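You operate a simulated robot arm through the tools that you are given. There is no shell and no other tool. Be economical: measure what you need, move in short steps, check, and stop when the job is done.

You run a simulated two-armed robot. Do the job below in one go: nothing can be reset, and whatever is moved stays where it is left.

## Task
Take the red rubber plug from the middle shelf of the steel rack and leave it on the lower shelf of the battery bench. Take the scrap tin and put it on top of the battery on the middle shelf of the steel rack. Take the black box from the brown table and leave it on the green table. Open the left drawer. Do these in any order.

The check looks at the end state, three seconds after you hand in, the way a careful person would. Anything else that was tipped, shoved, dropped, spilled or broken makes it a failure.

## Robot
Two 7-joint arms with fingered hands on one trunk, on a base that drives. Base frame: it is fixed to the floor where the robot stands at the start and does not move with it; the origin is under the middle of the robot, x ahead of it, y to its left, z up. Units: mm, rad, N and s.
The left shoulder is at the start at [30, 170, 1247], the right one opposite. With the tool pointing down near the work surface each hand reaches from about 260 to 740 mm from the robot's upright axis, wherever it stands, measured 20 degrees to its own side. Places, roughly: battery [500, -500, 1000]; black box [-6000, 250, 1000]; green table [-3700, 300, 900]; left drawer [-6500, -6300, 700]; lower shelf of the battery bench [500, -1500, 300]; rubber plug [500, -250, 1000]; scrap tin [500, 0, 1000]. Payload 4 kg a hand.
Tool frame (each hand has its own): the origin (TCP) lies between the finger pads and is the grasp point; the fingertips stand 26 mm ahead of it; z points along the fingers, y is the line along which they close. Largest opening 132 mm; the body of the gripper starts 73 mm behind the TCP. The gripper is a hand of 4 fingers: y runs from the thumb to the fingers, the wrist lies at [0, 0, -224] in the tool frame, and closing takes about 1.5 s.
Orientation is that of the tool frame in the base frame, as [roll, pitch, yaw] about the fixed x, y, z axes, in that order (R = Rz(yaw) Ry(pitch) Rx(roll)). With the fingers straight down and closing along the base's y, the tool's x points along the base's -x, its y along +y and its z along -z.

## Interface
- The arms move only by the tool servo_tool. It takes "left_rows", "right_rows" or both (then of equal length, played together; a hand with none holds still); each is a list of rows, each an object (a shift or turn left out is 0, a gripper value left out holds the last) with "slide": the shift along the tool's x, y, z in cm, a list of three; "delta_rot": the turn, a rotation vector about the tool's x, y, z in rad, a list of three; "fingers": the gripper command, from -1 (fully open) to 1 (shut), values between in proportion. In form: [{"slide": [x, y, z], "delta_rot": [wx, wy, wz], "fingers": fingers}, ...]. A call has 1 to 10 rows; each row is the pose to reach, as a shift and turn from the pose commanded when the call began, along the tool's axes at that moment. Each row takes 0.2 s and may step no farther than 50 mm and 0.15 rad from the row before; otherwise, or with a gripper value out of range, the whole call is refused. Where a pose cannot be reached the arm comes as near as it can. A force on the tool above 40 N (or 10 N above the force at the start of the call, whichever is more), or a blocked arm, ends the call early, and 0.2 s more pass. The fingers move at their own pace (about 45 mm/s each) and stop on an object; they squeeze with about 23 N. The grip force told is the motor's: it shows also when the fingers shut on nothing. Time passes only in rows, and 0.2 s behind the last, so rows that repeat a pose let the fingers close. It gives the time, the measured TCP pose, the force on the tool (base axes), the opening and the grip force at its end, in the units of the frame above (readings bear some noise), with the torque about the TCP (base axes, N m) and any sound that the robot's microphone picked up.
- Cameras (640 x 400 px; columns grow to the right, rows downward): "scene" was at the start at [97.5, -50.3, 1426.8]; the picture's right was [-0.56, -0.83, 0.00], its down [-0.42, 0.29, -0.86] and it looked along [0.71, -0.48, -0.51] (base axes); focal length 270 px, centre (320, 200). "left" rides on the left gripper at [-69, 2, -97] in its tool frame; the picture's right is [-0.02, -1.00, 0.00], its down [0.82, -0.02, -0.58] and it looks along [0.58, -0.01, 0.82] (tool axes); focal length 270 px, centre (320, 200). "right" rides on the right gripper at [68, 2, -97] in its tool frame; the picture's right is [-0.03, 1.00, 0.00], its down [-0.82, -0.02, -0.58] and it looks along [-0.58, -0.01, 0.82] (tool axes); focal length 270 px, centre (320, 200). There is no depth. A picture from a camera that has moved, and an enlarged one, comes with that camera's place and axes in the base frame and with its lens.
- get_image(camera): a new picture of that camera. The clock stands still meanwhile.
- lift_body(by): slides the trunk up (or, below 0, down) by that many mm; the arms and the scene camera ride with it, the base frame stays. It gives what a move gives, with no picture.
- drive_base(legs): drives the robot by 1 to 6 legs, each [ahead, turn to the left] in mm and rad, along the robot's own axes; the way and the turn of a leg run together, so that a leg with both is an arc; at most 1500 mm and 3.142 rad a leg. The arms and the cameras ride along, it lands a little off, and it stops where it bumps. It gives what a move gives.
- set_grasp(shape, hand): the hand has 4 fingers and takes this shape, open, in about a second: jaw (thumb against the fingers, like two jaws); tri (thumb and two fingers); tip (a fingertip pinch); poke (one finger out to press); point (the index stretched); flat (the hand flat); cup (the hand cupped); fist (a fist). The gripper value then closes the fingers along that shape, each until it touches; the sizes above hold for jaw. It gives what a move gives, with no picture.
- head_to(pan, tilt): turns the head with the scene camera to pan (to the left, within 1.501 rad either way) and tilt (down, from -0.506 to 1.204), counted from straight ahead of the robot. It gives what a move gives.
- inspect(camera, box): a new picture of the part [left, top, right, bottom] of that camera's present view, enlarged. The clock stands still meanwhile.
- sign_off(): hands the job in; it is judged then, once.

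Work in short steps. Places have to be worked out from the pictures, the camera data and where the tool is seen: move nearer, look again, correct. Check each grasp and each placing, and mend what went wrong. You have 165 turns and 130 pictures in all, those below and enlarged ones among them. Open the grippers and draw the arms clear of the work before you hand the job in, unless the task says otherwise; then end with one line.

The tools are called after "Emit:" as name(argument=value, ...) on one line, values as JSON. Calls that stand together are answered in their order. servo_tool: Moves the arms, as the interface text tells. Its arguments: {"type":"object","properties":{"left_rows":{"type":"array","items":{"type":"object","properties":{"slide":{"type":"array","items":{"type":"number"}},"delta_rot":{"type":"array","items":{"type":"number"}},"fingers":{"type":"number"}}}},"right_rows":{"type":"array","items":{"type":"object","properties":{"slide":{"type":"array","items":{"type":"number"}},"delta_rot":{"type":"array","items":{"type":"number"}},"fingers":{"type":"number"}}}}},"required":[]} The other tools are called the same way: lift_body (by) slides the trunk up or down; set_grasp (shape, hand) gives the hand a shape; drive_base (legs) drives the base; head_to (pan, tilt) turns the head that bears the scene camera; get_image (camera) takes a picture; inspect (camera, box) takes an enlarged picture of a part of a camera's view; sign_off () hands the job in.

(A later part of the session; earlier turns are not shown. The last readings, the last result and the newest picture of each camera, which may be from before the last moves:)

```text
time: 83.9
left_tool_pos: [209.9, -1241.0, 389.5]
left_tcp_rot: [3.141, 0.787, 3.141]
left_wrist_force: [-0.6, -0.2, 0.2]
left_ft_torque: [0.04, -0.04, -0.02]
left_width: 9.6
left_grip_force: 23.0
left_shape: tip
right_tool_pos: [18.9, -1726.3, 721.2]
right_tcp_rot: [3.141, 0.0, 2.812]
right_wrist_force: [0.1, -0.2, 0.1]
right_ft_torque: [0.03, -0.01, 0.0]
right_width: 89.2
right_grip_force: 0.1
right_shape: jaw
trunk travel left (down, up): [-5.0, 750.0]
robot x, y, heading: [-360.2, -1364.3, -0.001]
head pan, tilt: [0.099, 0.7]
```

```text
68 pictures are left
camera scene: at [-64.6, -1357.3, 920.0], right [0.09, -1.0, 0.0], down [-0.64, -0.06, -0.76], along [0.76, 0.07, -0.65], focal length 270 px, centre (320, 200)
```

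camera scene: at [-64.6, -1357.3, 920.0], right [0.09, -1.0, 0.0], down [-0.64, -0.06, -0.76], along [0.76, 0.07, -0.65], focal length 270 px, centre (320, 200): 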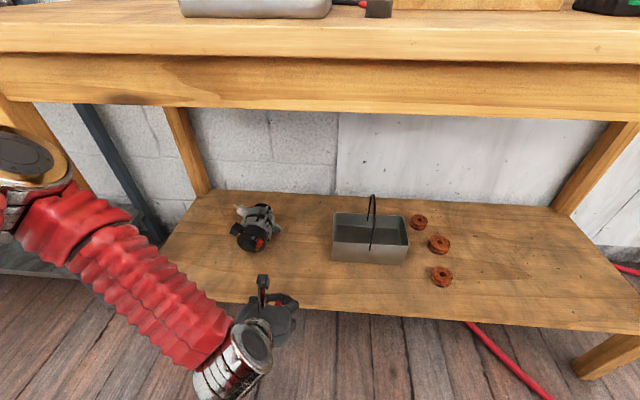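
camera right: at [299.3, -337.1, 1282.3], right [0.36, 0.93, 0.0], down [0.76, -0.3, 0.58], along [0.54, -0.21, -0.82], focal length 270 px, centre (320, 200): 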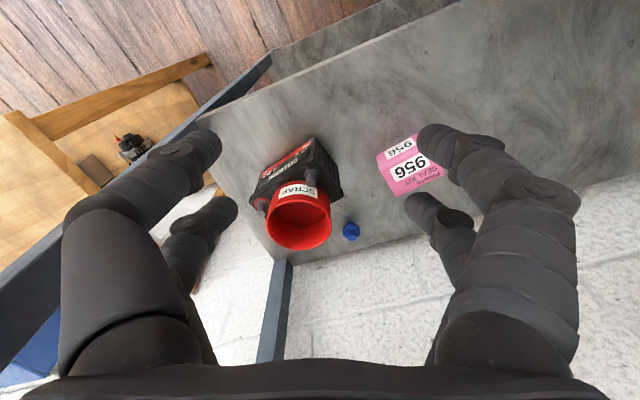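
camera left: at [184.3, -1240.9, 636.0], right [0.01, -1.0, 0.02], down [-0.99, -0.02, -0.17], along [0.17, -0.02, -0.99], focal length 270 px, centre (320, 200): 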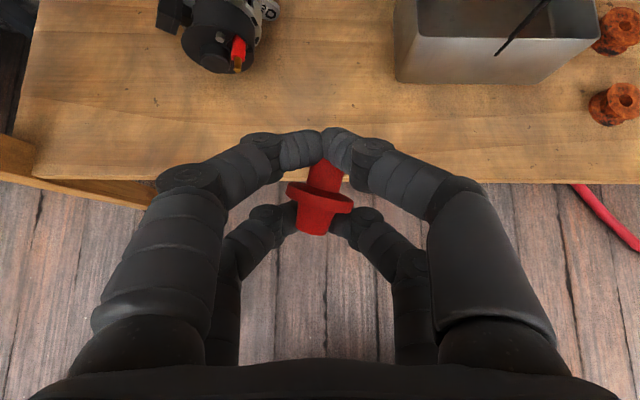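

Reach seems sufficient. I move forward ~155 mm over the shelf at z≈375.

Emit:
servo_tool(left_rows=[{"slide": [-2.5, 0, 3]}, {"slide": [-5, 0, 6]}, {"slide": [-7.5, 0, 9]}, {"slide": [-9.9, 0, 12]}, {"slide": [-9.9, 0, 12]}])

Emit:
get_image(camera="left")

Emit:
get_image(camera="scene")

```text
time: 85.1
left_tool_pos: [359.3, -1240.8, 375.5]
left_tcp_rot: [-3.141, 0.787, 3.139]
left_wrist_force: [-0.1, -0.6, -0.8]
left_ft_torque: [-0.03, 0.02, -0.01]
left_width: 9.4
left_grip_force: 23.4
left_shape: tip
right_tool_pos: [19.3, -1726.1, 720.6]
right_tcp_rot: [3.141, -0.001, 2.816]
right_wrist_force: [0.3, -0.7, -0.5]
right_ft_torque: [-0.02, 0.03, 0.0]
right_width: 89.1
right_grip_force: 0.0
right_shape: jaw
trunk travel left (down, up): [-5.0, 750.0]
robot x, y, heading: [-356.0, -1364.3, -0.001]
head pan, tilt: [0.099, 0.7]
```

```text
67 pictures are left
camera left: at [340.6, -1240.8, 491.3], right [0.02, -1.0, 0.02], down [-0.99, -0.02, -0.17], along [0.17, -0.01, -0.99], focal length 270 px, centre (320, 200)
```

left: 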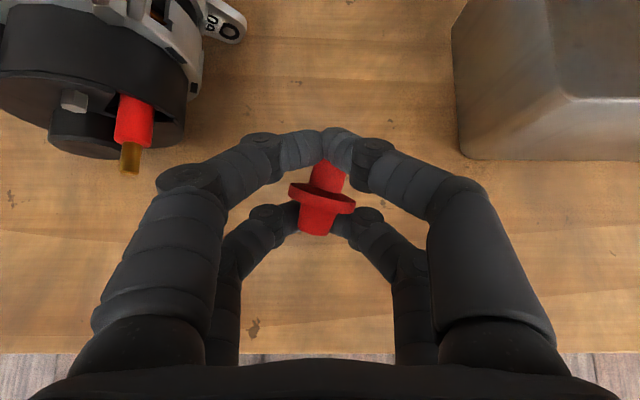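

```text
66 pictures are left
camera scene: at [-64.5, -1357.2, 920.1], right [0.09, -1.0, 0.0], down [-0.64, -0.06, -0.76], along [0.76, 0.07, -0.65], focal length 270 px, centre (320, 200)
```

scene: 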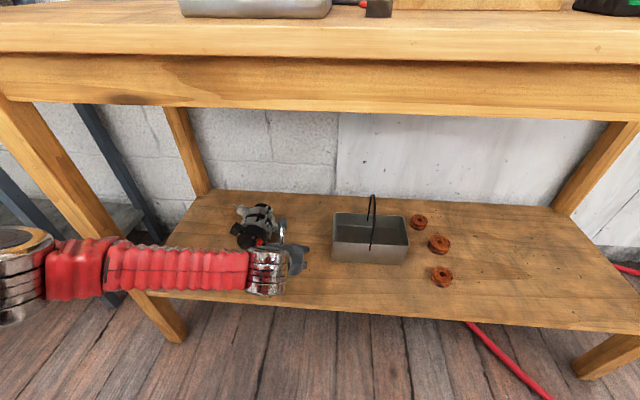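

Free space is clear here. I lower 25 mm and check.

Emit:
servo_tool(left_rows=[{"slide": [0.9, 0, 0.9]}, {"slide": [1.8, 0, 1.8]}, {"slide": [1.8, 0, 1.8]}])

Emit:
get_image(camera="left")

```text
time: 85.9
left_tool_pos: [362.1, -1240.6, 350.8]
left_tcp_rot: [-3.141, 0.789, 3.14]
left_wrist_force: [-0.4, 0.9, -0.5]
left_ft_torque: [-0.01, 0.0, 0.03]
left_width: 9.3
left_grip_force: 23.3
left_shape: tip
right_tool_pos: [19.4, -1726.9, 720.7]
right_tcp_rot: [-3.141, 0.001, 2.814]
right_wrist_force: [0.0, -0.3, -0.6]
right_ft_torque: [0.01, 0.01, 0.01]
right_width: 89.2
right_grip_force: 0.0
right_shape: jaw
trunk travel left (down, up): [-5.0, 750.0]
robot x, y, heading: [-359.8, -1363.2, -0.007]
head pan, tilt: [0.099, 0.7]
```

```text
65 pictures are left
camera left: at [340.5, -1239.4, 467.0], right [0.02, -1.0, 0.02], down [-0.99, -0.02, -0.17], along [0.17, -0.02, -0.99], focal length 270 px, centre (320, 200)
```

left: 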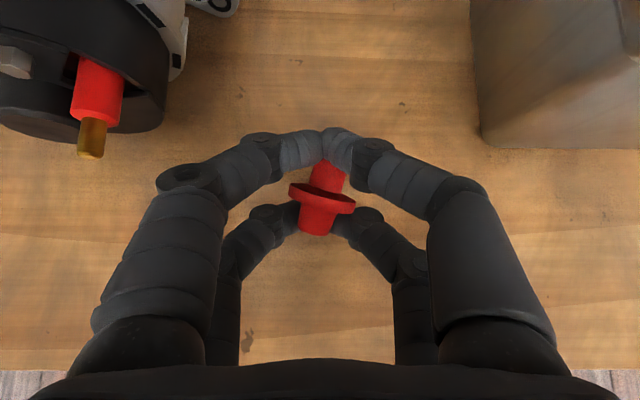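

Lower gently until contact.

Emit:
servo_tool(left_rows=[{"slide": [0.25, 0, 0.25]}, {"slide": [0.5, 0, 0.5]}, {"slide": [0.7, 0, 0.7]}, {"slide": [0.7, 0, 0.7]}])

```text
time: 86.9
left_tool_pos: [360.8, -1241.6, 340.0]
left_tcp_rot: [3.141, 0.787, 3.14]
left_wrist_force: [0.9, 0.5, 0.7]
left_ft_torque: [-0.02, 0.01, 0.01]
left_width: 9.6
left_grip_force: 23.2
left_shape: tip
right_tool_pos: [18.9, -1725.8, 720.1]
right_tcp_rot: [-3.14, -0.001, 2.816]
right_wrist_force: [0.3, 0.4, 1.1]
right_ft_torque: [0.03, 0.0, 0.02]
right_width: 89.0
right_grip_force: 0.1
right_shape: jaw
trunk travel left (down, up): [-5.0, 750.0]
robot x, y, heading: [-357.9, -1365.0, -0.004]
head pan, tilt: [0.099, 0.7]
```

Emit:
servo_tool(left_rows=[{"slide": [0.25, 0, 0.25]}, {"slide": [0.5, 0, 0.5]}, {"slide": [0.5, 0, 0.5]}])

```text
time: 87.7
left_tool_pos: [360.6, -1240.2, 333.0]
left_tcp_rot: [-3.141, 0.786, 3.139]
left_wrist_force: [-0.4, 0.4, -0.7]
left_ft_torque: [0.04, 0.02, -0.01]
left_width: 9.7
left_grip_force: 23.5
left_shape: tip
right_tool_pos: [18.9, -1727.3, 720.6]
right_tcp_rot: [-3.141, 0.0, 2.815]
right_wrist_force: [0.2, 0.7, 0.9]
right_ft_torque: [0.02, 0.0, -0.01]
right_width: 89.3
right_grip_force: 0.1
right_shape: jaw
trunk travel left (down, up): [-5.0, 750.0]
robot x, y, heading: [-360.2, -1363.5, -0.0]
head pan, tilt: [0.099, 0.7]
```

Still no contact; the shelf is a bit lower than estimated. Continue.

Emit:
servo_tool(left_rows=[{"slide": [0.25, 0, 0.25]}, {"slide": [0.5, 0, 0.5]}, {"slide": [0.7, 0, 0.7]}, {"slide": [0.7, 0, 0.7]}])

Emit:
get_image(camera="left")

```text
time: 88.7
left_tool_pos: [362.1, -1241.7, 330.5]
left_tcp_rot: [-3.14, 0.797, -3.141]
left_wrist_force: [-2.8, 4.7, 37.7]
left_ft_torque: [0.29, 0.13, 0.02]
left_width: 10.7
left_grip_force: 23.0
left_shape: tip
right_tool_pos: [16.8, -1727.2, 721.8]
right_tcp_rot: [3.14, 0.004, 2.815]
right_wrist_force: [0.3, -0.7, -0.1]
right_ft_torque: [-0.03, 0.0, 0.02]
right_width: 88.8
right_grip_force: 0.0
right_shape: jaw
trunk travel left (down, up): [-5.0, 750.0]
robot x, y, heading: [-356.8, -1365.4, -0.002]
head pan, tilt: [0.099, 0.7]
```

```text
64 pictures are left
camera left: at [341.5, -1240.2, 447.8], right [0.02, -1.0, 0.02], down [-0.98, -0.02, -0.18], along [0.18, -0.02, -0.98], focal length 270 px, centre (320, 200)
```

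left: 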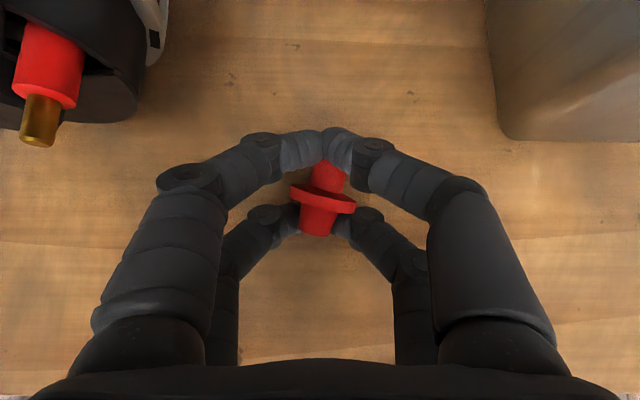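

Contact at z≈331 (38 N). I back off 8 mm to relieve it, then open moderately.

Emit:
servo_tool(left_rows=[{"slide": [-0.5, 0, -0.5]}, {"slide": [-0.55, 0, -0.55], "fingers": 0.5}, {"slide": [-0.55, 0, -0.55], "fingers": 0.3}, {"slide": [-0.55, 0, -0.55], "fingers": 0.1}, {"slide": [-0.55, 0, -0.55]}])

Emit:
get_image(camera="left")

```text
time: 89.9
left_tool_pos: [360.3, -1241.6, 332.6]
left_tcp_rot: [-3.14, 0.788, 3.139]
left_wrist_force: [-1.3, -0.2, 18.9]
left_ft_torque: [0.03, 0.03, 0.02]
left_width: 54.4
left_grip_force: 0.1
left_shape: tip
right_tool_pos: [17.2, -1726.7, 721.3]
right_tcp_rot: [3.141, 0.0, 2.814]
right_wrist_force: [0.0, -0.1, -0.3]
right_ft_torque: [0.01, -0.04, -0.02]
right_width: 89.2
right_grip_force: 0.1
right_shape: jaw
trunk travel left (down, up): [-5.0, 750.0]
robot x, y, heading: [-358.8, -1366.0, -0.009]
head pan, tilt: [0.099, 0.7]
```

```text
63 pictures are left
camera left: at [340.3, -1240.2, 450.2], right [0.01, -1.0, 0.02], down [-0.98, -0.02, -0.17], along [0.17, -0.02, -0.98], focal length 270 px, centre (320, 200)
```

left: 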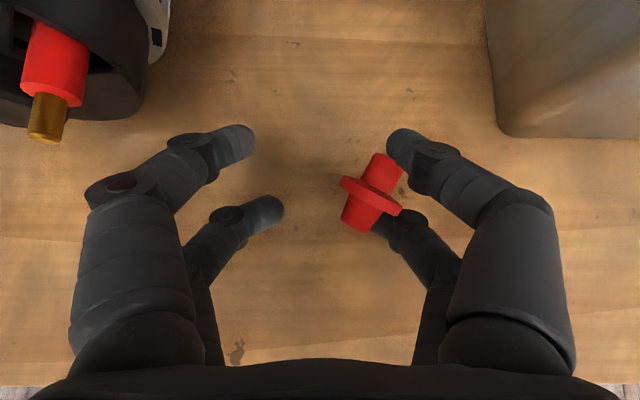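

The plug leans on the right finger pair. I open a little more and raise slightly to see if it drops free.

Emit:
servo_tool(left_rows=[{"slide": [-0.4, 0, -0.4]}, {"slide": [-0.8, 0, -0.8], "fingers": -0.1}, {"slide": [-0.8, 0, -0.8]}, {"slide": [-0.8, 0, -0.8]}])

Emit:
get_image(camera="left")

```text
time: 90.9
left_tool_pos: [360.3, -1240.9, 344.8]
left_tcp_rot: [3.141, 0.785, 3.141]
left_wrist_force: [0.2, 0.4, -0.4]
left_ft_torque: [-0.01, 0.01, -0.02]
left_width: 72.3
left_grip_force: 0.0
left_shape: tip
right_tool_pos: [19.1, -1726.8, 719.3]
right_tcp_rot: [-3.141, 0.001, 2.812]
right_wrist_force: [0.2, 0.2, 1.0]
right_ft_torque: [0.02, 0.0, -0.02]
right_width: 89.0
right_grip_force: 0.0
right_shape: jaw
trunk travel left (down, up): [-5.0, 750.0]
robot x, y, heading: [-358.4, -1362.5, -0.005]
head pan, tilt: [0.099, 0.7]
```

```text
62 pictures are left
camera left: at [340.0, -1239.8, 460.1], right [0.02, -1.0, 0.02], down [-0.99, -0.02, -0.17], along [0.17, -0.02, -0.99], focal length 270 px, centre (320, 200)
```

left: 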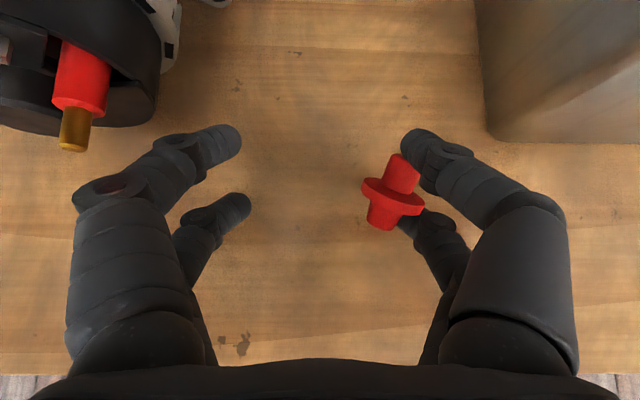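

Emit:
servo_tool(left_rows=[{"slide": [-0.7, 0, -0.7]}, {"slide": [-1.5, 0, -1.5]}, {"slide": [-2, 0, -2]}, {"slide": [-2, 0, -2]}])

Emit:
get_image(camera="left")

```text
time: 91.9
left_tool_pos: [359.7, -1239.5, 370.7]
left_tcp_rot: [-3.14, 0.786, 3.14]
left_wrist_force: [0.2, -0.7, 0.0]
left_ft_torque: [-0.01, 0.0, 0.0]
left_width: 72.3
left_grip_force: 0.0
left_shape: tip
right_tool_pos: [18.2, -1726.5, 720.8]
right_tcp_rot: [3.141, 0.0, 2.815]
right_wrist_force: [0.1, -0.5, -0.4]
right_ft_torque: [0.0, 0.02, 0.01]
right_width: 89.4
right_grip_force: 0.1
right_shape: jaw
trunk travel left (down, up): [-5.0, 750.0]
robot x, y, heading: [-356.8, -1367.6, -0.007]
head pan, tilt: [0.099, 0.7]
```

```text
61 pictures are left
camera left: at [340.1, -1239.2, 488.6], right [0.02, -1.0, 0.02], down [-0.99, -0.02, -0.17], along [0.17, -0.01, -0.99], focal length 270 px, centre (320, 200)
```

left: 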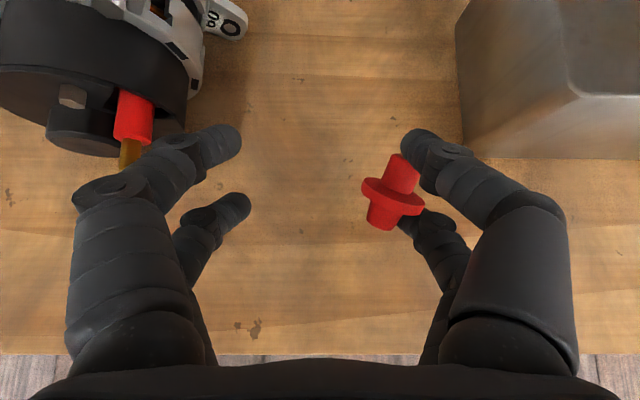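

The plug still hangs on the right fingers. I lower again close to the shelf and open wide, with a small tilt toward vertical so it slides off.

Emit:
servo_tool(left_rows=[{"slide": [0.8, 0, 0.8]}, {"slide": [1.6, 0, 1.6]}, {"slide": [2.2, 0, 2.2]}, {"slide": [2.2, 0, 2.2], "fingers": -0.8}, {"slide": [2.2, 0, 2.2], "delta_rot": [0, 0.1, 0]}, {"slide": [2.2, 0, 2.2], "delta_rot": [0, 0.2, 0]}, {"slide": [2.2, 0, 2.2], "delta_rot": [0, 0.3, 0]}, {"slide": [2.2, 0, 2.2], "delta_rot": [0, 0.3, 0]}])

Emit:
get_image(camera="left")

```text
time: 93.7
left_tool_pos: [360.7, -1241.4, 340.0]
left_tcp_rot: [-3.141, 0.487, 3.14]
left_wrist_force: [0.6, -0.5, 0.1]
left_ft_torque: [0.04, -0.03, 0.01]
left_width: 118.6
left_grip_force: 0.0
left_shape: tip
right_tool_pos: [19.0, -1726.6, 720.7]
right_tcp_rot: [3.141, 0.001, 2.817]
right_wrist_force: [-0.6, -0.6, 1.2]
right_ft_torque: [-0.01, -0.01, 0.01]
right_width: 89.2
right_grip_force: 0.1
right_shape: jaw
trunk travel left (down, up): [-5.0, 750.0]
robot x, y, heading: [-356.3, -1362.2, -0.006]
head pan, tilt: [0.099, 0.7]
```

```text
60 pictures are left
camera left: at [376.7, -1240.5, 457.5], right [0.02, -1.0, 0.01], down [-0.99, -0.02, 0.13], along [-0.13, -0.01, -0.99], focal length 270 px, centre (320, 200)
```

left: 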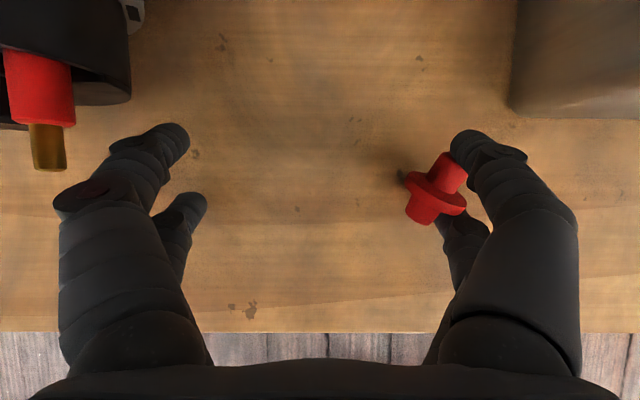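

Emit:
servo_tool(left_rows=[{"delta_rot": [0, 0.14, 0]}, {"delta_rot": [0, 0.28, 0]}, {"delta_rot": [0, 0.42, 0]}, {"slide": [0, -2.5, 0], "delta_rot": [0, 0.48, 0]}, {"slide": [0, -2.5, 0], "delta_rot": [0, 0.48, 0]}])

Emit:
get_image(camera="left")

```text
time: 94.9
left_tool_pos: [362.3, -1265.6, 339.5]
left_tcp_rot: [-3.141, 0.005, 3.138]
left_wrist_force: [0.7, -0.3, -0.8]
left_ft_torque: [0.02, -0.01, -0.01]
left_width: 118.3
left_grip_force: 0.1
left_shape: tip
right_tool_pos: [18.6, -1725.5, 720.1]
right_tcp_rot: [3.141, 0.001, 2.813]
right_wrist_force: [-0.7, 0.2, 0.7]
right_ft_torque: [-0.02, -0.03, 0.01]
right_width: 89.2
right_grip_force: 0.0
right_shape: jaw
trunk travel left (down, up): [-5.0, 750.0]
robot x, y, heading: [-355.7, -1366.5, -0.002]
head pan, tilt: [0.099, 0.7]
```

```text
59 pictures are left
camera left: at [428.8, -1264.9, 435.7], right [0.02, -1.0, 0.0], down [-0.82, -0.02, 0.57], along [-0.57, -0.01, -0.82], focal length 270 px, centre (320, 200)
```

left: 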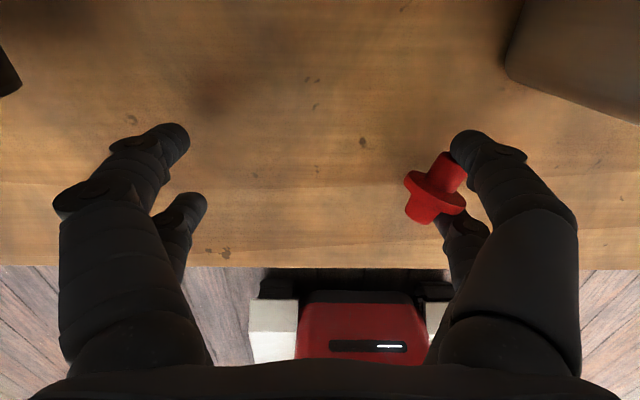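

It's still stuck on the right finger pair. I lower near the shelf and change the hand shape to jaw, which re-forms the fingers.

Emit:
servo_tool(left_rows=[{"slide": [0, 0, 0.6]}, {"slide": [0, 0, 1.2]}, {"slide": [0, 0, 1.4]}, {"slide": [0, 0, 1.4]}])

Emit:
set_grasp(shape="flat", hand="left")

Emit:
get_image(camera="left")

```text
time: 95.9
left_tool_pos: [361.7, -1265.3, 326.3]
left_tcp_rot: [3.14, 0.008, 3.139]
left_wrist_force: [-1.0, -1.1, 5.0]
left_ft_torque: [-0.32, 0.1, -0.06]
left_width: 118.8
left_grip_force: 0.0
left_shape: tip
right_tool_pos: [19.0, -1725.9, 720.1]
right_tcp_rot: [3.141, 0.0, 2.812]
right_wrist_force: [0.2, 0.3, 0.3]
right_ft_torque: [0.0, -0.01, 0.03]
right_width: 88.9
right_grip_force: 0.0
right_shape: jaw
trunk travel left (down, up): [-5.0, 750.0]
robot x, y, heading: [-356.6, -1368.3, -0.006]
head pan, tilt: [0.099, 0.7]
```

```text
time: 96.8
left_tool_pos: [365.4, -1268.1, 335.9]
left_tcp_rot: [-3.138, 0.022, 3.14]
left_wrist_force: [-0.6, -4.8, 53.6]
left_ft_torque: [0.43, 0.51, 0.06]
left_width: 0.0
left_grip_force: 0.1
left_shape: flat
right_tool_pos: [15.7, -1726.6, 721.4]
right_tcp_rot: [3.14, 0.005, 2.815]
right_wrist_force: [-0.5, 0.3, -1.3]
right_ft_torque: [-0.02, -0.01, -0.01]
right_width: 89.0
right_grip_force: 0.1
right_shape: jaw
trunk travel left (down, up): [-5.0, 750.0]
robot x, y, heading: [-354.3, -1361.2, -0.005]
head pan, tilt: [0.099, 0.7]
```

```text
58 pictures are left
camera left: at [430.8, -1266.6, 434.5], right [0.02, -1.0, 0.01], down [-0.83, -0.02, 0.56], along [-0.56, -0.02, -0.83], focal length 270 px, centre (320, 200)
```

left: 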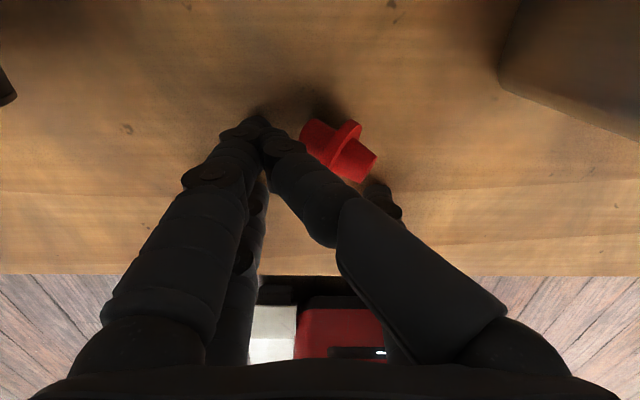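

The plug appears detached on the shelf. I raise the hand straight up to clear it.

Emit:
servo_tool(left_rows=[{"slide": [0, 0, -2]}, {"slide": [0, 0, -4]}, {"slide": [0, 0, -6]}, {"slide": [0, 0, -6]}])

Emit:
get_image(camera="left")

```text
time: 97.8
left_tool_pos: [360.6, -1265.1, 386.5]
left_tcp_rot: [-3.14, 0.005, 3.141]
left_wrist_force: [0.4, 0.5, -0.3]
left_ft_torque: [-0.03, 0.01, 0.0]
left_width: 0.0
left_grip_force: 0.1
left_shape: flat
right_tool_pos: [18.3, -1726.7, 719.8]
right_tcp_rot: [-3.141, 0.0, 2.815]
right_wrist_force: [-0.3, 0.3, -0.3]
right_ft_torque: [-0.02, 0.01, -0.02]
right_width: 89.4
right_grip_force: 0.1
right_shape: jaw
trunk travel left (down, up): [-5.0, 750.0]
robot x, y, heading: [-358.8, -1363.6, -0.003]
head pan, tilt: [0.099, 0.7]
```

```text
57 pictures are left
camera left: at [428.2, -1264.6, 482.6], right [0.02, -1.0, 0.0], down [-0.82, -0.02, 0.57], along [-0.57, -0.01, -0.82], focal length 270 px, centre (320, 200)
```

left: 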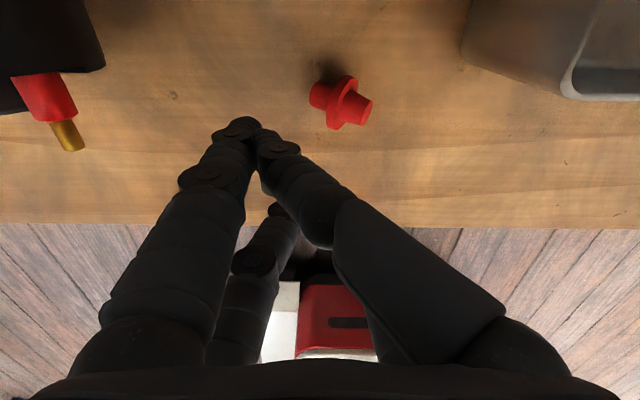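

The plug lies free on the shelf at ≈[381,-1278]. I withdraw the left hand backward out of the bench.

Emit:
servo_tool(left_rows=[{"slide": [4, 0, 0]}, {"slide": [8, 0, 0]}, {"slide": [12, 0, 0]}, {"slide": [16, 0, 0]}, {"slide": [20, 0, 0]}, {"slide": [23, 0, 0]}, {"slide": [26, 0, 0]}, {"slide": [26, 0, -4]}, {"slide": [26, 0, -8]}, {"slide": [26, 0, -8]}])

Emit:
get_image(camera="scene")

```text
time: 100.0
left_tool_pos: [100.5, -1266.3, 463.5]
left_tcp_rot: [-3.141, 0.008, 3.14]
left_wrist_force: [-1.3, -0.3, -0.4]
left_ft_torque: [0.0, 0.03, -0.01]
left_width: 0.0
left_grip_force: 0.0
left_shape: flat
right_tool_pos: [18.4, -1725.6, 720.4]
right_tcp_rot: [-3.14, 0.0, 2.814]
right_wrist_force: [0.9, -0.1, -0.2]
right_ft_torque: [0.04, 0.02, 0.01]
right_width: 88.9
right_grip_force: 0.0
right_shape: jaw
trunk travel left (down, up): [-5.0, 750.0]
robot x, y, heading: [-360.1, -1363.9, -0.002]
head pan, tilt: [0.099, 0.7]
```

```text
56 pictures are left
camera scene: at [-64.7, -1357.3, 920.1], right [0.09, -1.0, 0.0], down [-0.64, -0.06, -0.76], along [0.76, 0.07, -0.65], focal length 270 px, centre (320, 200)
```

scene: 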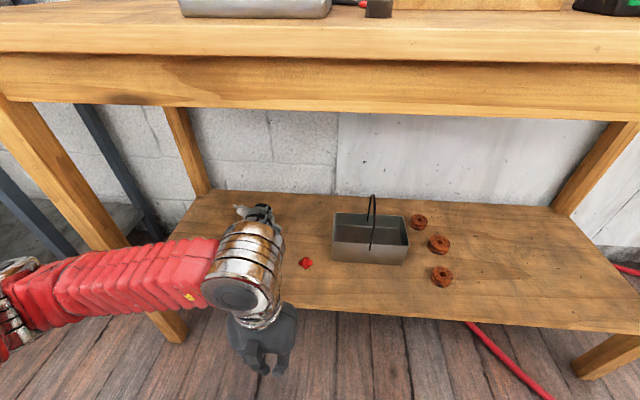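

Plug task done. I back out slightly, raise the trunk, and start turning left toward the aisle.

Emit:
drive_base(legs=[[-120, 0]])

Emit:
lift_body(by=400)

Emit:
lift_body(by=70)

Emit:
set_grasp(shape="jaw", hand="left")

Emit:
servo_tool(left_rows=[{"slide": [0, 0, -4]}, {"slide": [0, 0, -8]}, {"slide": [0, 0, -12]}, {"slide": [0, 0, -16]}, {"slide": [0, 0, -19]}])

Emit:
drive_base(legs=[[0, 0.4], [0, 0.39]])

Emit:
drive_base(legs=[[0, 0.4], [0, 0.39]])

Emit:
head_to(pan=0.6, tilt=0.4)

Emit:
get_image(camera="scene")

```text
time: 101.2
left_tool_pos: [-22.0, -1265.2, 462.0]
left_tcp_rot: [3.141, 0.007, 3.138]
left_wrist_force: [-0.1, -0.2, 0.3]
left_ft_torque: [-0.03, -0.04, -0.01]
left_width: 0.1
left_grip_force: 0.0
left_shape: flat
right_tool_pos: [-101.8, -1726.5, 720.4]
right_tcp_rot: [3.14, 0.0, 2.815]
right_wrist_force: [-0.4, 0.1, -0.4]
right_ft_torque: [0.01, -0.02, -0.02]
right_width: 89.0
right_grip_force: 0.1
right_shape: jaw
trunk travel left (down, up): [-5.0, 750.0]
robot x, y, heading: [-480.5, -1365.6, -0.011]
head pan, tilt: [0.099, 0.7]
```

```text
time: 105.1
left_tool_pos: [-23.0, -1266.3, 863.3]
left_tcp_rot: [3.141, 0.006, 3.139]
left_wrist_force: [-0.4, 0.1, 0.7]
left_ft_torque: [-0.01, 0.02, 0.0]
left_width: 0.1
left_grip_force: 0.1
left_shape: flat
right_tool_pos: [-102.1, -1725.4, 1120.5]
right_tcp_rot: [3.141, 0.0, 2.815]
right_wrist_force: [-0.1, 0.0, -0.1]
right_ft_torque: [0.0, 0.02, 0.04]
right_width: 89.5
right_grip_force: 0.1
right_shape: jaw
trunk travel left (down, up): [-405.0, 350.0]
robot x, y, heading: [-483.6, -1365.2, -0.003]
head pan, tilt: [0.099, 0.7]
```

```text
time: 106.2
left_tool_pos: [-20.4, -1265.2, 933.1]
left_tcp_rot: [-3.141, 0.005, 3.139]
left_wrist_force: [-0.7, -0.8, -0.3]
left_ft_torque: [-0.01, 0.02, 0.04]
left_width: 0.3
left_grip_force: 0.0
left_shape: flat
right_tool_pos: [-102.5, -1725.2, 1190.6]
right_tcp_rot: [3.141, -0.001, 2.815]
right_wrist_force: [0.0, -0.1, -0.5]
right_ft_torque: [0.0, 0.03, 0.02]
right_width: 89.1
right_grip_force: 0.1
right_shape: jaw
trunk travel left (down, up): [-475.0, 280.0]
robot x, y, heading: [-479.7, -1365.4, -0.007]
head pan, tilt: [0.099, 0.7]
```

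```text
time: 107.1
left_tool_pos: [-21.8, -1266.1, 933.5]
left_tcp_rot: [-3.142, 0.007, 3.14]
left_wrist_force: [0.6, 0.9, 1.0]
left_ft_torque: [-0.02, 0.01, 0.01]
left_width: 131.8
left_grip_force: 0.0
left_shape: jaw
right_tool_pos: [-103.2, -1726.4, 1191.7]
right_tcp_rot: [3.141, -0.001, 2.816]
right_wrist_force: [0.5, 0.3, 0.8]
right_ft_torque: [0.01, 0.05, 0.01]
right_width: 89.1
right_grip_force: 0.1
right_shape: jaw
trunk travel left (down, up): [-475.0, 280.0]
robot x, y, heading: [-481.3, -1363.1, 0.001]
head pan, tilt: [0.099, 0.7]
```

```text
time: 108.3
left_tool_pos: [-23.3, -1263.3, 1125.9]
left_tcp_rot: [-3.141, 0.007, 3.138]
left_wrist_force: [-0.6, -0.9, -0.1]
left_ft_torque: [0.01, 0.0, 0.01]
left_width: 132.1
left_grip_force: 0.1
left_shape: jaw
right_tool_pos: [-103.3, -1726.1, 1192.0]
right_tcp_rot: [3.141, 0.0, 2.815]
right_wrist_force: [0.0, -0.1, 0.2]
right_ft_torque: [0.01, 0.01, -0.05]
right_width: 89.4
right_grip_force: 0.0
right_shape: jaw
trunk travel left (down, up): [-475.0, 280.0]
robot x, y, heading: [-481.5, -1365.3, -0.005]
head pan, tilt: [0.099, 0.7]
```

```text
time: 111.4
left_tool_pos: [-226.7, -968.8, 1125.5]
left_tcp_rot: [-3.138, 0.007, -2.366]
left_wrist_force: [-0.6, -0.5, 0.1]
left_ft_torque: [-0.01, -0.02, 0.01]
left_width: 132.3
left_grip_force: 0.0
left_shape: jaw
right_tool_pos: [42.5, -1354.8, 1193.7]
right_tcp_rot: [-3.14, 0.007, -2.691]
right_wrist_force: [-0.8, 0.0, 0.5]
right_ft_torque: [-0.05, -0.06, 0.0]
right_width: 88.8
right_grip_force: 0.1
right_shape: jaw
trunk travel left (down, up): [-475.0, 280.0]
robot x, y, heading: [-453.4, -1397.4, 0.788]
head pan, tilt: [0.099, 0.7]
stopped in leg 2: the robot was blocked; the commanded pose is now the measured one
```

```text
time: 114.4
left_tool_pos: [-578.0, -928.3, 1126.2]
left_tcp_rot: [-3.137, 0.009, -1.613]
left_wrist_force: [-1.2, -0.1, -0.5]
left_ft_torque: [0.02, -0.12, -0.02]
left_width: 131.9
left_grip_force: 0.0
left_shape: jaw
right_tool_pos: [-119.4, -1022.8, 1196.3]
right_tcp_rot: [-3.139, 0.01, -1.941]
right_wrist_force: [-0.9, -0.7, 2.3]
right_ft_torque: [0.08, -0.11, -0.06]
right_width: 89.0
right_grip_force: 0.1
right_shape: jaw
trunk travel left (down, up): [-475.0, 280.0]
robot x, y, heading: [-405.8, -1390.6, 1.561]
head pan, tilt: [0.099, 0.7]
stopped in leg 2: the robot was blocked; the commanded pose is now the measured one
```

```text
time: 115.3
left_tool_pos: [-572.6, -927.1, 1127.4]
left_tcp_rot: [-3.139, 0.01, -1.615]
left_wrist_force: [-0.6, -0.9, 0.3]
left_ft_torque: [0.02, 0.02, -0.01]
left_width: 131.8
left_grip_force: 0.1
left_shape: jaw
right_tool_pos: [-113.9, -1023.0, 1192.3]
right_tcp_rot: [3.14, 0.001, -1.944]
right_wrist_force: [-0.9, 0.1, 0.2]
right_ft_torque: [0.0, 0.04, -0.01]
right_width: 89.1
right_grip_force: 0.1
right_shape: jaw
trunk travel left (down, up): [-475.0, 280.0]
robot x, y, heading: [-405.5, -1392.3, 1.564]
head pan, tilt: [0.6, 0.4]
```

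```text
55 pictures are left
camera scene: at [-459.8, -1290.1, 1439.4], right [0.83, 0.56, 0.0], down [0.22, -0.32, -0.92], along [-0.51, 0.76, -0.39], focal length 270 px, centre (320, 200)
```

scene: 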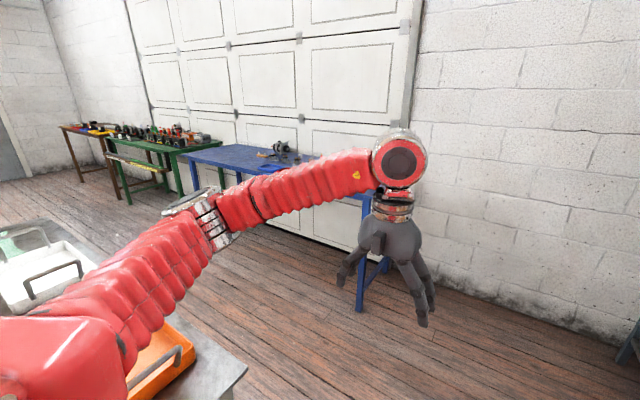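

Aisle in view: blue, green and brown tables line the far wall. I drive forward to the aisle and turn left toward -x.

Emit:
drive_base(legs=[[850, 0]])

Emit:
drive_base(legs=[[0, 0.38], [0, 0.38]])

Emit:
drive_base(legs=[[0, 0.38], [0, 0.38]])

Emit:
head_to(pan=0.0, tilt=0.45)

Emit:
get_image(camera="scene")

```text
time: 119.9
left_tool_pos: [-555.4, -72.8, 1127.2]
left_tcp_rot: [3.141, 0.007, -1.624]
left_wrist_force: [0.3, 0.0, 0.9]
left_ft_torque: [0.02, 0.01, 0.05]
left_width: 132.0
left_grip_force: 0.1
left_shape: jaw
right_tool_pos: [-97.2, -174.6, 1192.7]
right_tcp_rot: [3.141, 0.0, -1.954]
right_wrist_force: [-0.4, -0.2, -0.4]
right_ft_torque: [-0.02, 0.0, -0.02]
right_width: 89.1
right_grip_force: 0.1
right_shape: jaw
trunk travel left (down, up): [-475.0, 280.0]
robot x, y, heading: [-396.6, -541.9, 1.554]
head pan, tilt: [0.6, 0.4]
```

```text
time: 121.7
left_tool_pos: [-716.4, -167.4, 1127.7]
left_tcp_rot: [-3.138, 0.009, -1.253]
left_wrist_force: [-0.5, 0.2, 0.2]
left_ft_torque: [0.04, -0.03, -0.01]
left_width: 132.1
left_grip_force: 0.0
left_shape: jaw
right_tool_pos: [-253.2, -94.2, 1195.5]
right_tcp_rot: [3.139, 0.003, -1.58]
right_wrist_force: [0.0, 0.1, -0.2]
right_ft_torque: [0.04, -0.06, -0.01]
right_width: 89.1
right_grip_force: 0.1
right_shape: jaw
trunk travel left (down, up): [-475.0, 280.0]
robot x, y, heading: [-377.5, -536.3, 1.919]
head pan, tilt: [0.6, 0.4]
stopped in leg 1: the robot was blocked; the commanded pose is now the measured one
```

```text
time: 123.4
left_tool_pos: [-824.9, -317.8, 1128.1]
left_tcp_rot: [-3.137, 0.01, -0.878]
left_wrist_force: [-0.8, -0.8, 0.3]
left_ft_torque: [0.03, -0.06, -0.01]
left_width: 131.9
left_grip_force: 0.2
left_shape: jaw
right_tool_pos: [-421.0, -80.2, 1195.9]
right_tcp_rot: [3.14, 0.001, -1.207]
right_wrist_force: [0.7, 0.1, 0.3]
right_ft_torque: [-0.01, -0.06, 0.03]
right_width: 89.2
right_grip_force: 0.1
right_shape: jaw
trunk travel left (down, up): [-475.0, 280.0]
robot x, y, heading: [-357.6, -524.6, 2.301]
head pan, tilt: [0.6, 0.4]
stopped in leg 1: the robot was blocked; the commanded pose is now the measured one
```

```text
time: 124.4
left_tool_pos: [-823.0, -315.6, 1128.6]
left_tcp_rot: [-3.141, 0.008, -0.881]
left_wrist_force: [0.0, 0.1, -0.1]
left_ft_torque: [0.03, -0.02, 0.0]
left_width: 131.9
left_grip_force: 0.0
left_shape: jaw
right_tool_pos: [-419.5, -78.4, 1194.7]
right_tcp_rot: [3.138, 0.001, -1.207]
right_wrist_force: [0.3, 0.1, 0.3]
right_ft_torque: [0.01, -0.02, -0.06]
right_width: 89.2
right_grip_force: 0.0
right_shape: jaw
trunk travel left (down, up): [-475.0, 280.0]
robot x, y, heading: [-358.1, -524.0, 2.303]
head pan, tilt: [0.0, 0.45]
```

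```text
54 pictures are left
camera scene: at [-437.5, -436.1, 1434.7], right [0.74, 0.67, 0.0], down [0.29, -0.32, -0.9], along [-0.6, 0.67, -0.44], focal length 270 px, centre (320, 200)
```

scene: 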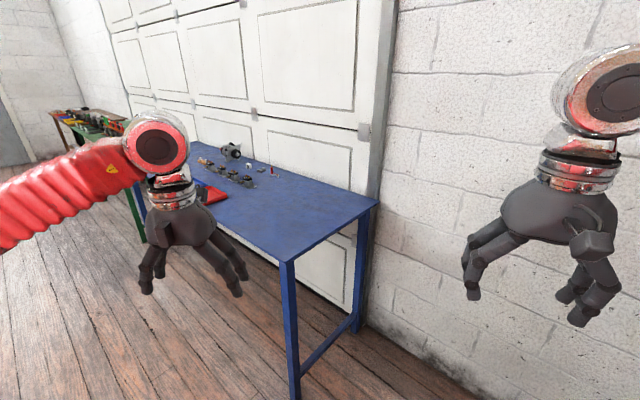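

Turns get cut by small slip; I continue with smaller turns and then drive down the aisle.

Emit:
drive_base(legs=[[0, 0.35]])

Emit:
drive_base(legs=[[0, 0.35]])

Emit:
drive_base(legs=[[0, 0.15]])

Emit:
get_image(camera="scene")

```text
time: 126.0
left_tool_pos: [-869.0, -484.6, 1128.6]
left_tcp_rot: [-3.14, 0.009, -0.533]
left_wrist_force: [-0.7, 0.0, 0.1]
left_ft_torque: [0.01, -0.02, -0.01]
left_width: 132.3
left_grip_force: 0.0
left_shape: jaw
right_tool_pos: [-570.9, -123.7, 1195.1]
right_tcp_rot: [3.139, -0.001, -0.858]
right_wrist_force: [-1.2, -0.4, 0.6]
right_ft_torque: [0.02, -0.02, 0.01]
right_width: 89.0
right_grip_force: 0.1
right_shape: jaw
trunk travel left (down, up): [-475.0, 280.0]
robot x, y, heading: [-352.5, -505.6, 2.65]
head pan, tilt: [0.0, 0.45]
```

```text
time: 127.6
left_tool_pos: [-846.9, -666.0, 1129.7]
left_tcp_rot: [-3.14, 0.009, -0.175]
left_wrist_force: [-0.5, 0.2, -0.9]
left_ft_torque: [0.01, -0.02, 0.02]
left_width: 132.2
left_grip_force: 0.1
left_shape: jaw
right_tool_pos: [-692.9, -224.4, 1194.3]
right_tcp_rot: [3.137, 0.001, -0.499]
right_wrist_force: [0.5, -0.8, 0.4]
right_ft_torque: [0.0, 0.02, -0.03]
right_width: 89.2
right_grip_force: 0.1
right_shape: jaw
trunk travel left (down, up): [-475.0, 280.0]
robot x, y, heading: [-350.6, -487.4, 3.007]
head pan, tilt: [0.0, 0.45]
```

```text
time: 128.7
left_tool_pos: [-813.7, -740.6, 1129.1]
left_tcp_rot: [-3.14, 0.01, -0.023]
left_wrist_force: [-0.5, 0.2, -0.2]
left_ft_torque: [0.04, 0.01, -0.06]
left_width: 132.0
left_grip_force: 0.1
left_shape: jaw
right_tool_pos: [-727.6, -280.0, 1194.8]
right_tcp_rot: [3.136, 0.001, -0.35]
right_wrist_force: [0.3, -0.2, 0.0]
right_ft_torque: [0.01, 0.0, -0.01]
right_width: 89.2
right_grip_force: 0.1
right_shape: jaw
trunk travel left (down, up): [-475.0, 280.0]
robot x, y, heading: [-351.7, -478.7, -3.13]
head pan, tilt: [0.0, 0.45]
```

```text
53 pictures are left
camera scene: at [-470.3, -480.4, 1434.7], right [-0.02, 1.0, 0.0], down [0.44, 0.01, -0.9], along [-0.9, -0.01, -0.44], focal length 270 px, centre (320, 200)
```

scene: 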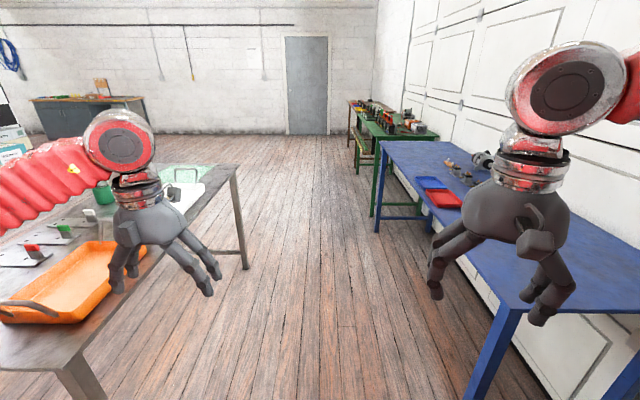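

The aisle is clear. I drive 4.5 m along it toward the brown table.

Emit:
drive_base(legs=[[0, -0.03], [1500, 0], [1500, 0], [1500, 0]])

Emit:
head_to(pan=-0.7, tilt=0.55)

Emit:
get_image(camera="scene")

```text
time: 150.9
left_tool_pos: [-5300.4, -779.2, 1130.4]
left_tcp_rot: [-3.14, 0.009, -0.006]
left_wrist_force: [-1.0, 0.0, -0.7]
left_ft_torque: [-0.02, 0.02, 0.0]
left_width: 131.9
left_grip_force: 0.0
left_shape: jaw
right_tool_pos: [-5222.3, -317.1, 1195.0]
right_tcp_rot: [3.139, 0.001, -0.331]
right_wrist_force: [0.4, 0.6, 0.7]
right_ft_torque: [-0.03, -0.04, 0.02]
right_width: 88.9
right_grip_force: 0.1
right_shape: jaw
trunk travel left (down, up): [-475.0, 280.0]
robot x, y, heading: [-4847.0, -512.7, -3.113]
head pan, tilt: [0.0, 0.45]
```

```text
time: 151.9
left_tool_pos: [-5300.0, -779.7, 1131.0]
left_tcp_rot: [-3.138, 0.011, -0.007]
left_wrist_force: [-0.3, 0.8, 0.3]
left_ft_torque: [0.01, 0.01, 0.0]
left_width: 132.0
left_grip_force: 0.1
left_shape: jaw
right_tool_pos: [-5222.1, -318.1, 1197.1]
right_tcp_rot: [3.137, 0.003, -0.331]
right_wrist_force: [0.4, -0.7, -0.1]
right_ft_torque: [-0.01, -0.03, -0.03]
right_width: 88.9
right_grip_force: 0.1
right_shape: jaw
trunk travel left (down, up): [-475.0, 280.0]
robot x, y, heading: [-4843.9, -508.0, -3.107]
head pan, tilt: [-0.7, 0.55]
```

```text
52 pictures are left
camera scene: at [-4939.6, -453.1, 1425.7], right [0.62, 0.79, 0.0], down [0.41, -0.32, -0.85], along [-0.67, 0.53, -0.52], focal length 270 px, centre (320, 200)
```

scene: 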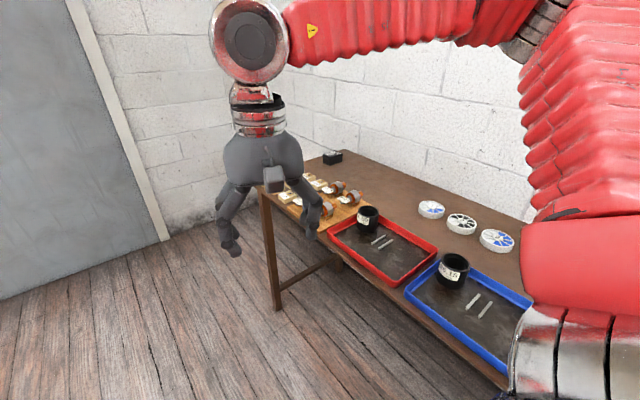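

Emit:
inspect(camera="scene", box=[240, 130, 540, 330])

```text
2.00 times, centred on (390, 230) of scene
camera zoom: at [-4939.6, -453.1, 1425.7], right [0.62, 0.79, 0.0], down [0.41, -0.32, -0.85], along [-0.67, 0.53, -0.52], focal length 541 px, centre (180, 140)
```

zoom: 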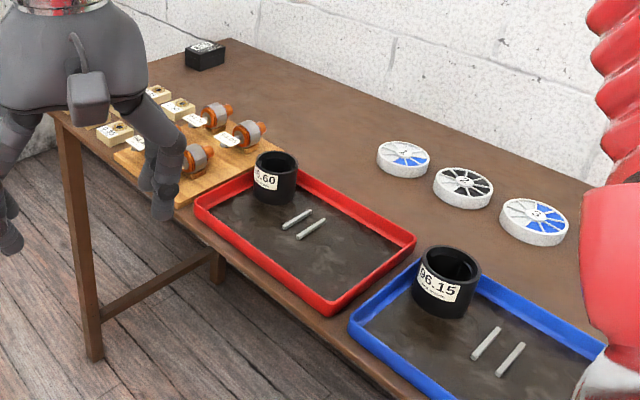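

The black box is at the far back end of the brown table, ≈[-5940,420,880]; table end x≈-5980. I'll stand beyond the table's end: drive to x≈-6330, then turn right to face +y.

Emit:
drive_base(legs=[[1480, 0]])

Emit:
drive_base(legs=[[0, -0.36]])

Emit:
drive_base(legs=[[0, -0.36]])

Emit:
drive_base(legs=[[0, -0.36]])

Emit:
drive_base(legs=[[0, -0.36]])

Emit:
head_to(pan=-0.5, tilt=0.6)

Emit:
get_image(camera="scene")

```text
time: 159.4
left_tool_pos: [-6795.1, -789.2, 1130.3]
left_tcp_rot: [-3.14, 0.009, -0.039]
left_wrist_force: [-0.4, -0.7, 0.2]
left_ft_torque: [0.04, 0.02, -0.01]
left_width: 132.1
left_grip_force: 0.1
left_shape: jaw
right_tool_pos: [-6702.5, -329.9, 1197.3]
right_tcp_rot: [3.139, -0.001, -0.363]
right_wrist_force: [-0.1, -0.1, -0.9]
right_ft_torque: [-0.01, 0.0, 0.03]
right_width: 89.2
right_grip_force: 0.1
right_shape: jaw
trunk travel left (down, up): [-475.0, 280.0]
robot x, y, heading: [-6329.5, -530.8, -3.141]
head pan, tilt: [-0.7, 0.55]
```

```text
time: 161.1
left_tool_pos: [-6851.6, -607.4, 1131.1]
left_tcp_rot: [-3.14, 0.008, -0.398]
left_wrist_force: [-0.6, 0.2, 0.3]
left_ft_torque: [0.03, 0.02, -0.03]
left_width: 132.0
left_grip_force: 0.0
left_shape: jaw
right_tool_pos: [-6602.4, -211.4, 1197.7]
right_tcp_rot: [3.137, 0.003, -0.726]
right_wrist_force: [-0.2, 0.8, -0.1]
right_ft_torque: [0.02, -0.01, -0.02]
right_width: 89.2
right_grip_force: 0.1
right_shape: jaw
trunk travel left (down, up): [-475.0, 280.0]
robot x, y, heading: [-6334.9, -552.1, 2.784]
head pan, tilt: [-0.7, 0.55]
```

```text
time: 162.7
left_tool_pos: [-6839.3, -424.8, 1132.0]
left_tcp_rot: [-3.14, 0.009, -0.757]
left_wrist_force: [0.5, -0.4, 0.0]
left_ft_torque: [-0.04, -0.02, -0.02]
left_width: 132.0
left_grip_force: 0.0
left_shape: jaw
right_tool_pos: [-6468.6, -139.1, 1196.4]
right_tcp_rot: [3.137, -0.002, -1.079]
right_wrist_force: [0.0, -0.6, -0.5]
right_ft_torque: [0.01, -0.01, 0.01]
right_width: 89.1
right_grip_force: 0.1
right_shape: jaw
trunk travel left (down, up): [-475.0, 280.0]
robot x, y, heading: [-6349.0, -567.2, 2.422]
head pan, tilt: [-0.7, 0.55]
```

```text
time: 164.3
left_tool_pos: [-6758.5, -259.1, 1131.5]
left_tcp_rot: [-3.141, 0.009, -1.109]
left_wrist_force: [-0.7, -0.7, -0.6]
left_ft_torque: [-0.01, 0.0, -0.02]
left_width: 132.1
left_grip_force: 0.1
left_shape: jaw
right_tool_pos: [-6313.3, -120.5, 1197.4]
right_tcp_rot: [3.137, 0.0, -1.435]
right_wrist_force: [0.5, -0.2, -0.5]
right_ft_torque: [0.02, -0.03, 0.0]
right_width: 89.2
right_grip_force: 0.1
right_shape: jaw
trunk travel left (down, up): [-475.0, 280.0]
robot x, y, heading: [-6363.3, -575.7, 2.071]
head pan, tilt: [-0.7, 0.55]
```

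```text
time: 165.9
left_tool_pos: [-6623.2, -136.3, 1133.0]
left_tcp_rot: [-3.14, 0.008, -1.473]
left_wrist_force: [-0.5, -0.8, -0.9]
left_ft_torque: [-0.02, -0.05, 0.02]
left_width: 132.1
left_grip_force: 0.1
left_shape: jaw
right_tool_pos: [-6156.7, -165.9, 1198.2]
right_tcp_rot: [3.139, -0.001, -1.798]
right_wrist_force: [-0.2, 0.1, 0.3]
right_ft_torque: [-0.01, -0.02, -0.02]
right_width: 89.2
right_grip_force: 0.0
right_shape: jaw
trunk travel left (down, up): [-475.0, 280.0]
robot x, y, heading: [-6383.1, -573.5, 1.704]
head pan, tilt: [-0.7, 0.55]
```

```text
time: 166.6
left_tool_pos: [-6622.9, -138.0, 1134.1]
left_tcp_rot: [-3.14, 0.012, -1.474]
left_wrist_force: [-0.3, 0.6, 0.3]
left_ft_torque: [0.0, -0.02, -0.01]
left_width: 131.9
left_grip_force: 0.1
left_shape: jaw
right_tool_pos: [-6156.7, -166.0, 1200.5]
right_tcp_rot: [3.133, -0.001, -1.797]
right_wrist_force: [-0.6, 0.4, 0.0]
right_ft_torque: [0.0, 0.01, 0.03]
right_width: 89.1
right_grip_force: 0.1
right_shape: jaw
trunk travel left (down, up): [-475.0, 280.0]
robot x, y, heading: [-6386.8, -576.9, 1.709]
head pan, tilt: [-0.499, 0.6]
```

```text
50 pictures are left
camera scene: at [-6356.7, -466.5, 1421.2], right [0.93, -0.36, 0.0], down [-0.2, -0.53, -0.82], along [0.29, 0.77, -0.57], focal length 270 px, centre (320, 200)
```

scene: 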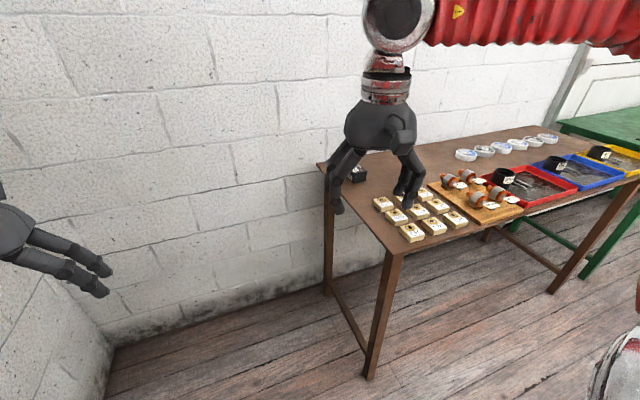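

Box is near [-5880,370,~890]. I turn slightly right and advance alongside the table's end.

Emit:
drive_base(legs=[[0, -0.3], [530, 0]])

Emit:
head_to(pan=-0.6, tilt=0.75)

Emit:
get_image(camera="scene")

Emit:
get_image(camera="right")

```text
time: 170.8
left_tool_pos: [-6398.3, 443.4, 1133.0]
left_tcp_rot: [-3.14, 0.009, -1.772]
left_wrist_force: [0.6, 0.3, 0.2]
left_ft_torque: [-0.03, 0.02, -0.01]
left_width: 132.2
left_grip_force: 0.1
left_shape: jaw
right_tool_pos: [-5960.2, 279.0, 1198.6]
right_tcp_rot: [3.136, 0.002, -2.099]
right_wrist_force: [0.0, -0.7, -1.0]
right_ft_torque: [-0.01, 0.01, 0.0]
right_width: 89.2
right_grip_force: 0.0
right_shape: jaw
trunk travel left (down, up): [-475.0, 280.0]
robot x, y, heading: [-6293.1, -44.1, 1.41]
head pan, tilt: [-0.499, 0.6]
```

```text
time: 171.5
left_tool_pos: [-6398.1, 441.3, 1135.0]
left_tcp_rot: [-3.139, 0.012, -1.771]
left_wrist_force: [0.8, -0.2, 0.0]
left_ft_torque: [0.01, -0.01, 0.02]
left_width: 131.7
left_grip_force: 0.1
left_shape: jaw
right_tool_pos: [-5960.2, 276.3, 1200.7]
right_tcp_rot: [3.136, 0.002, -2.098]
right_wrist_force: [-1.1, -0.8, 0.0]
right_ft_torque: [0.0, -0.01, 0.02]
right_width: 89.1
right_grip_force: 0.1
right_shape: jaw
trunk travel left (down, up): [-475.0, 280.0]
robot x, y, heading: [-6295.0, -48.7, 1.408]
head pan, tilt: [-0.6, 0.75]
```

```text
49 pictures are left
camera scene: at [-6234.9, 39.2, 1408.4], right [0.72, -0.69, 0.0], down [-0.47, -0.49, -0.73], along [0.5, 0.53, -0.68], focal length 270 px, centre (320, 200)
```

scene: 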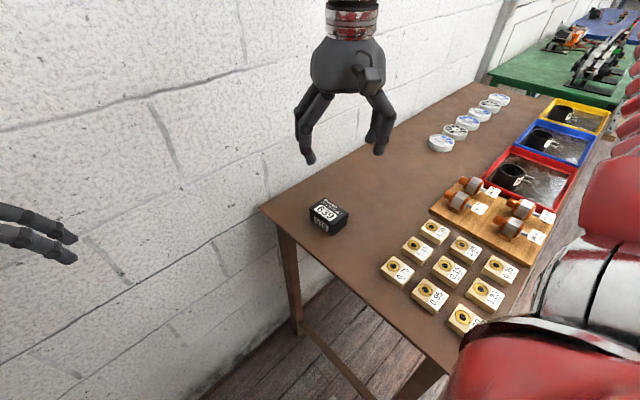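

```text
48 pictures are left
camera right: at [-5995.0, 218.3, 1296.4], right [-0.85, 0.52, 0.01], down [0.43, 0.69, 0.58], along [0.3, 0.49, -0.82], focal length 270 px, centre (320, 200)
```

right: 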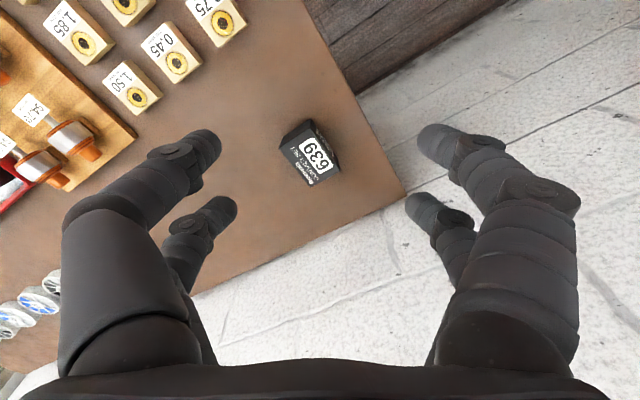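

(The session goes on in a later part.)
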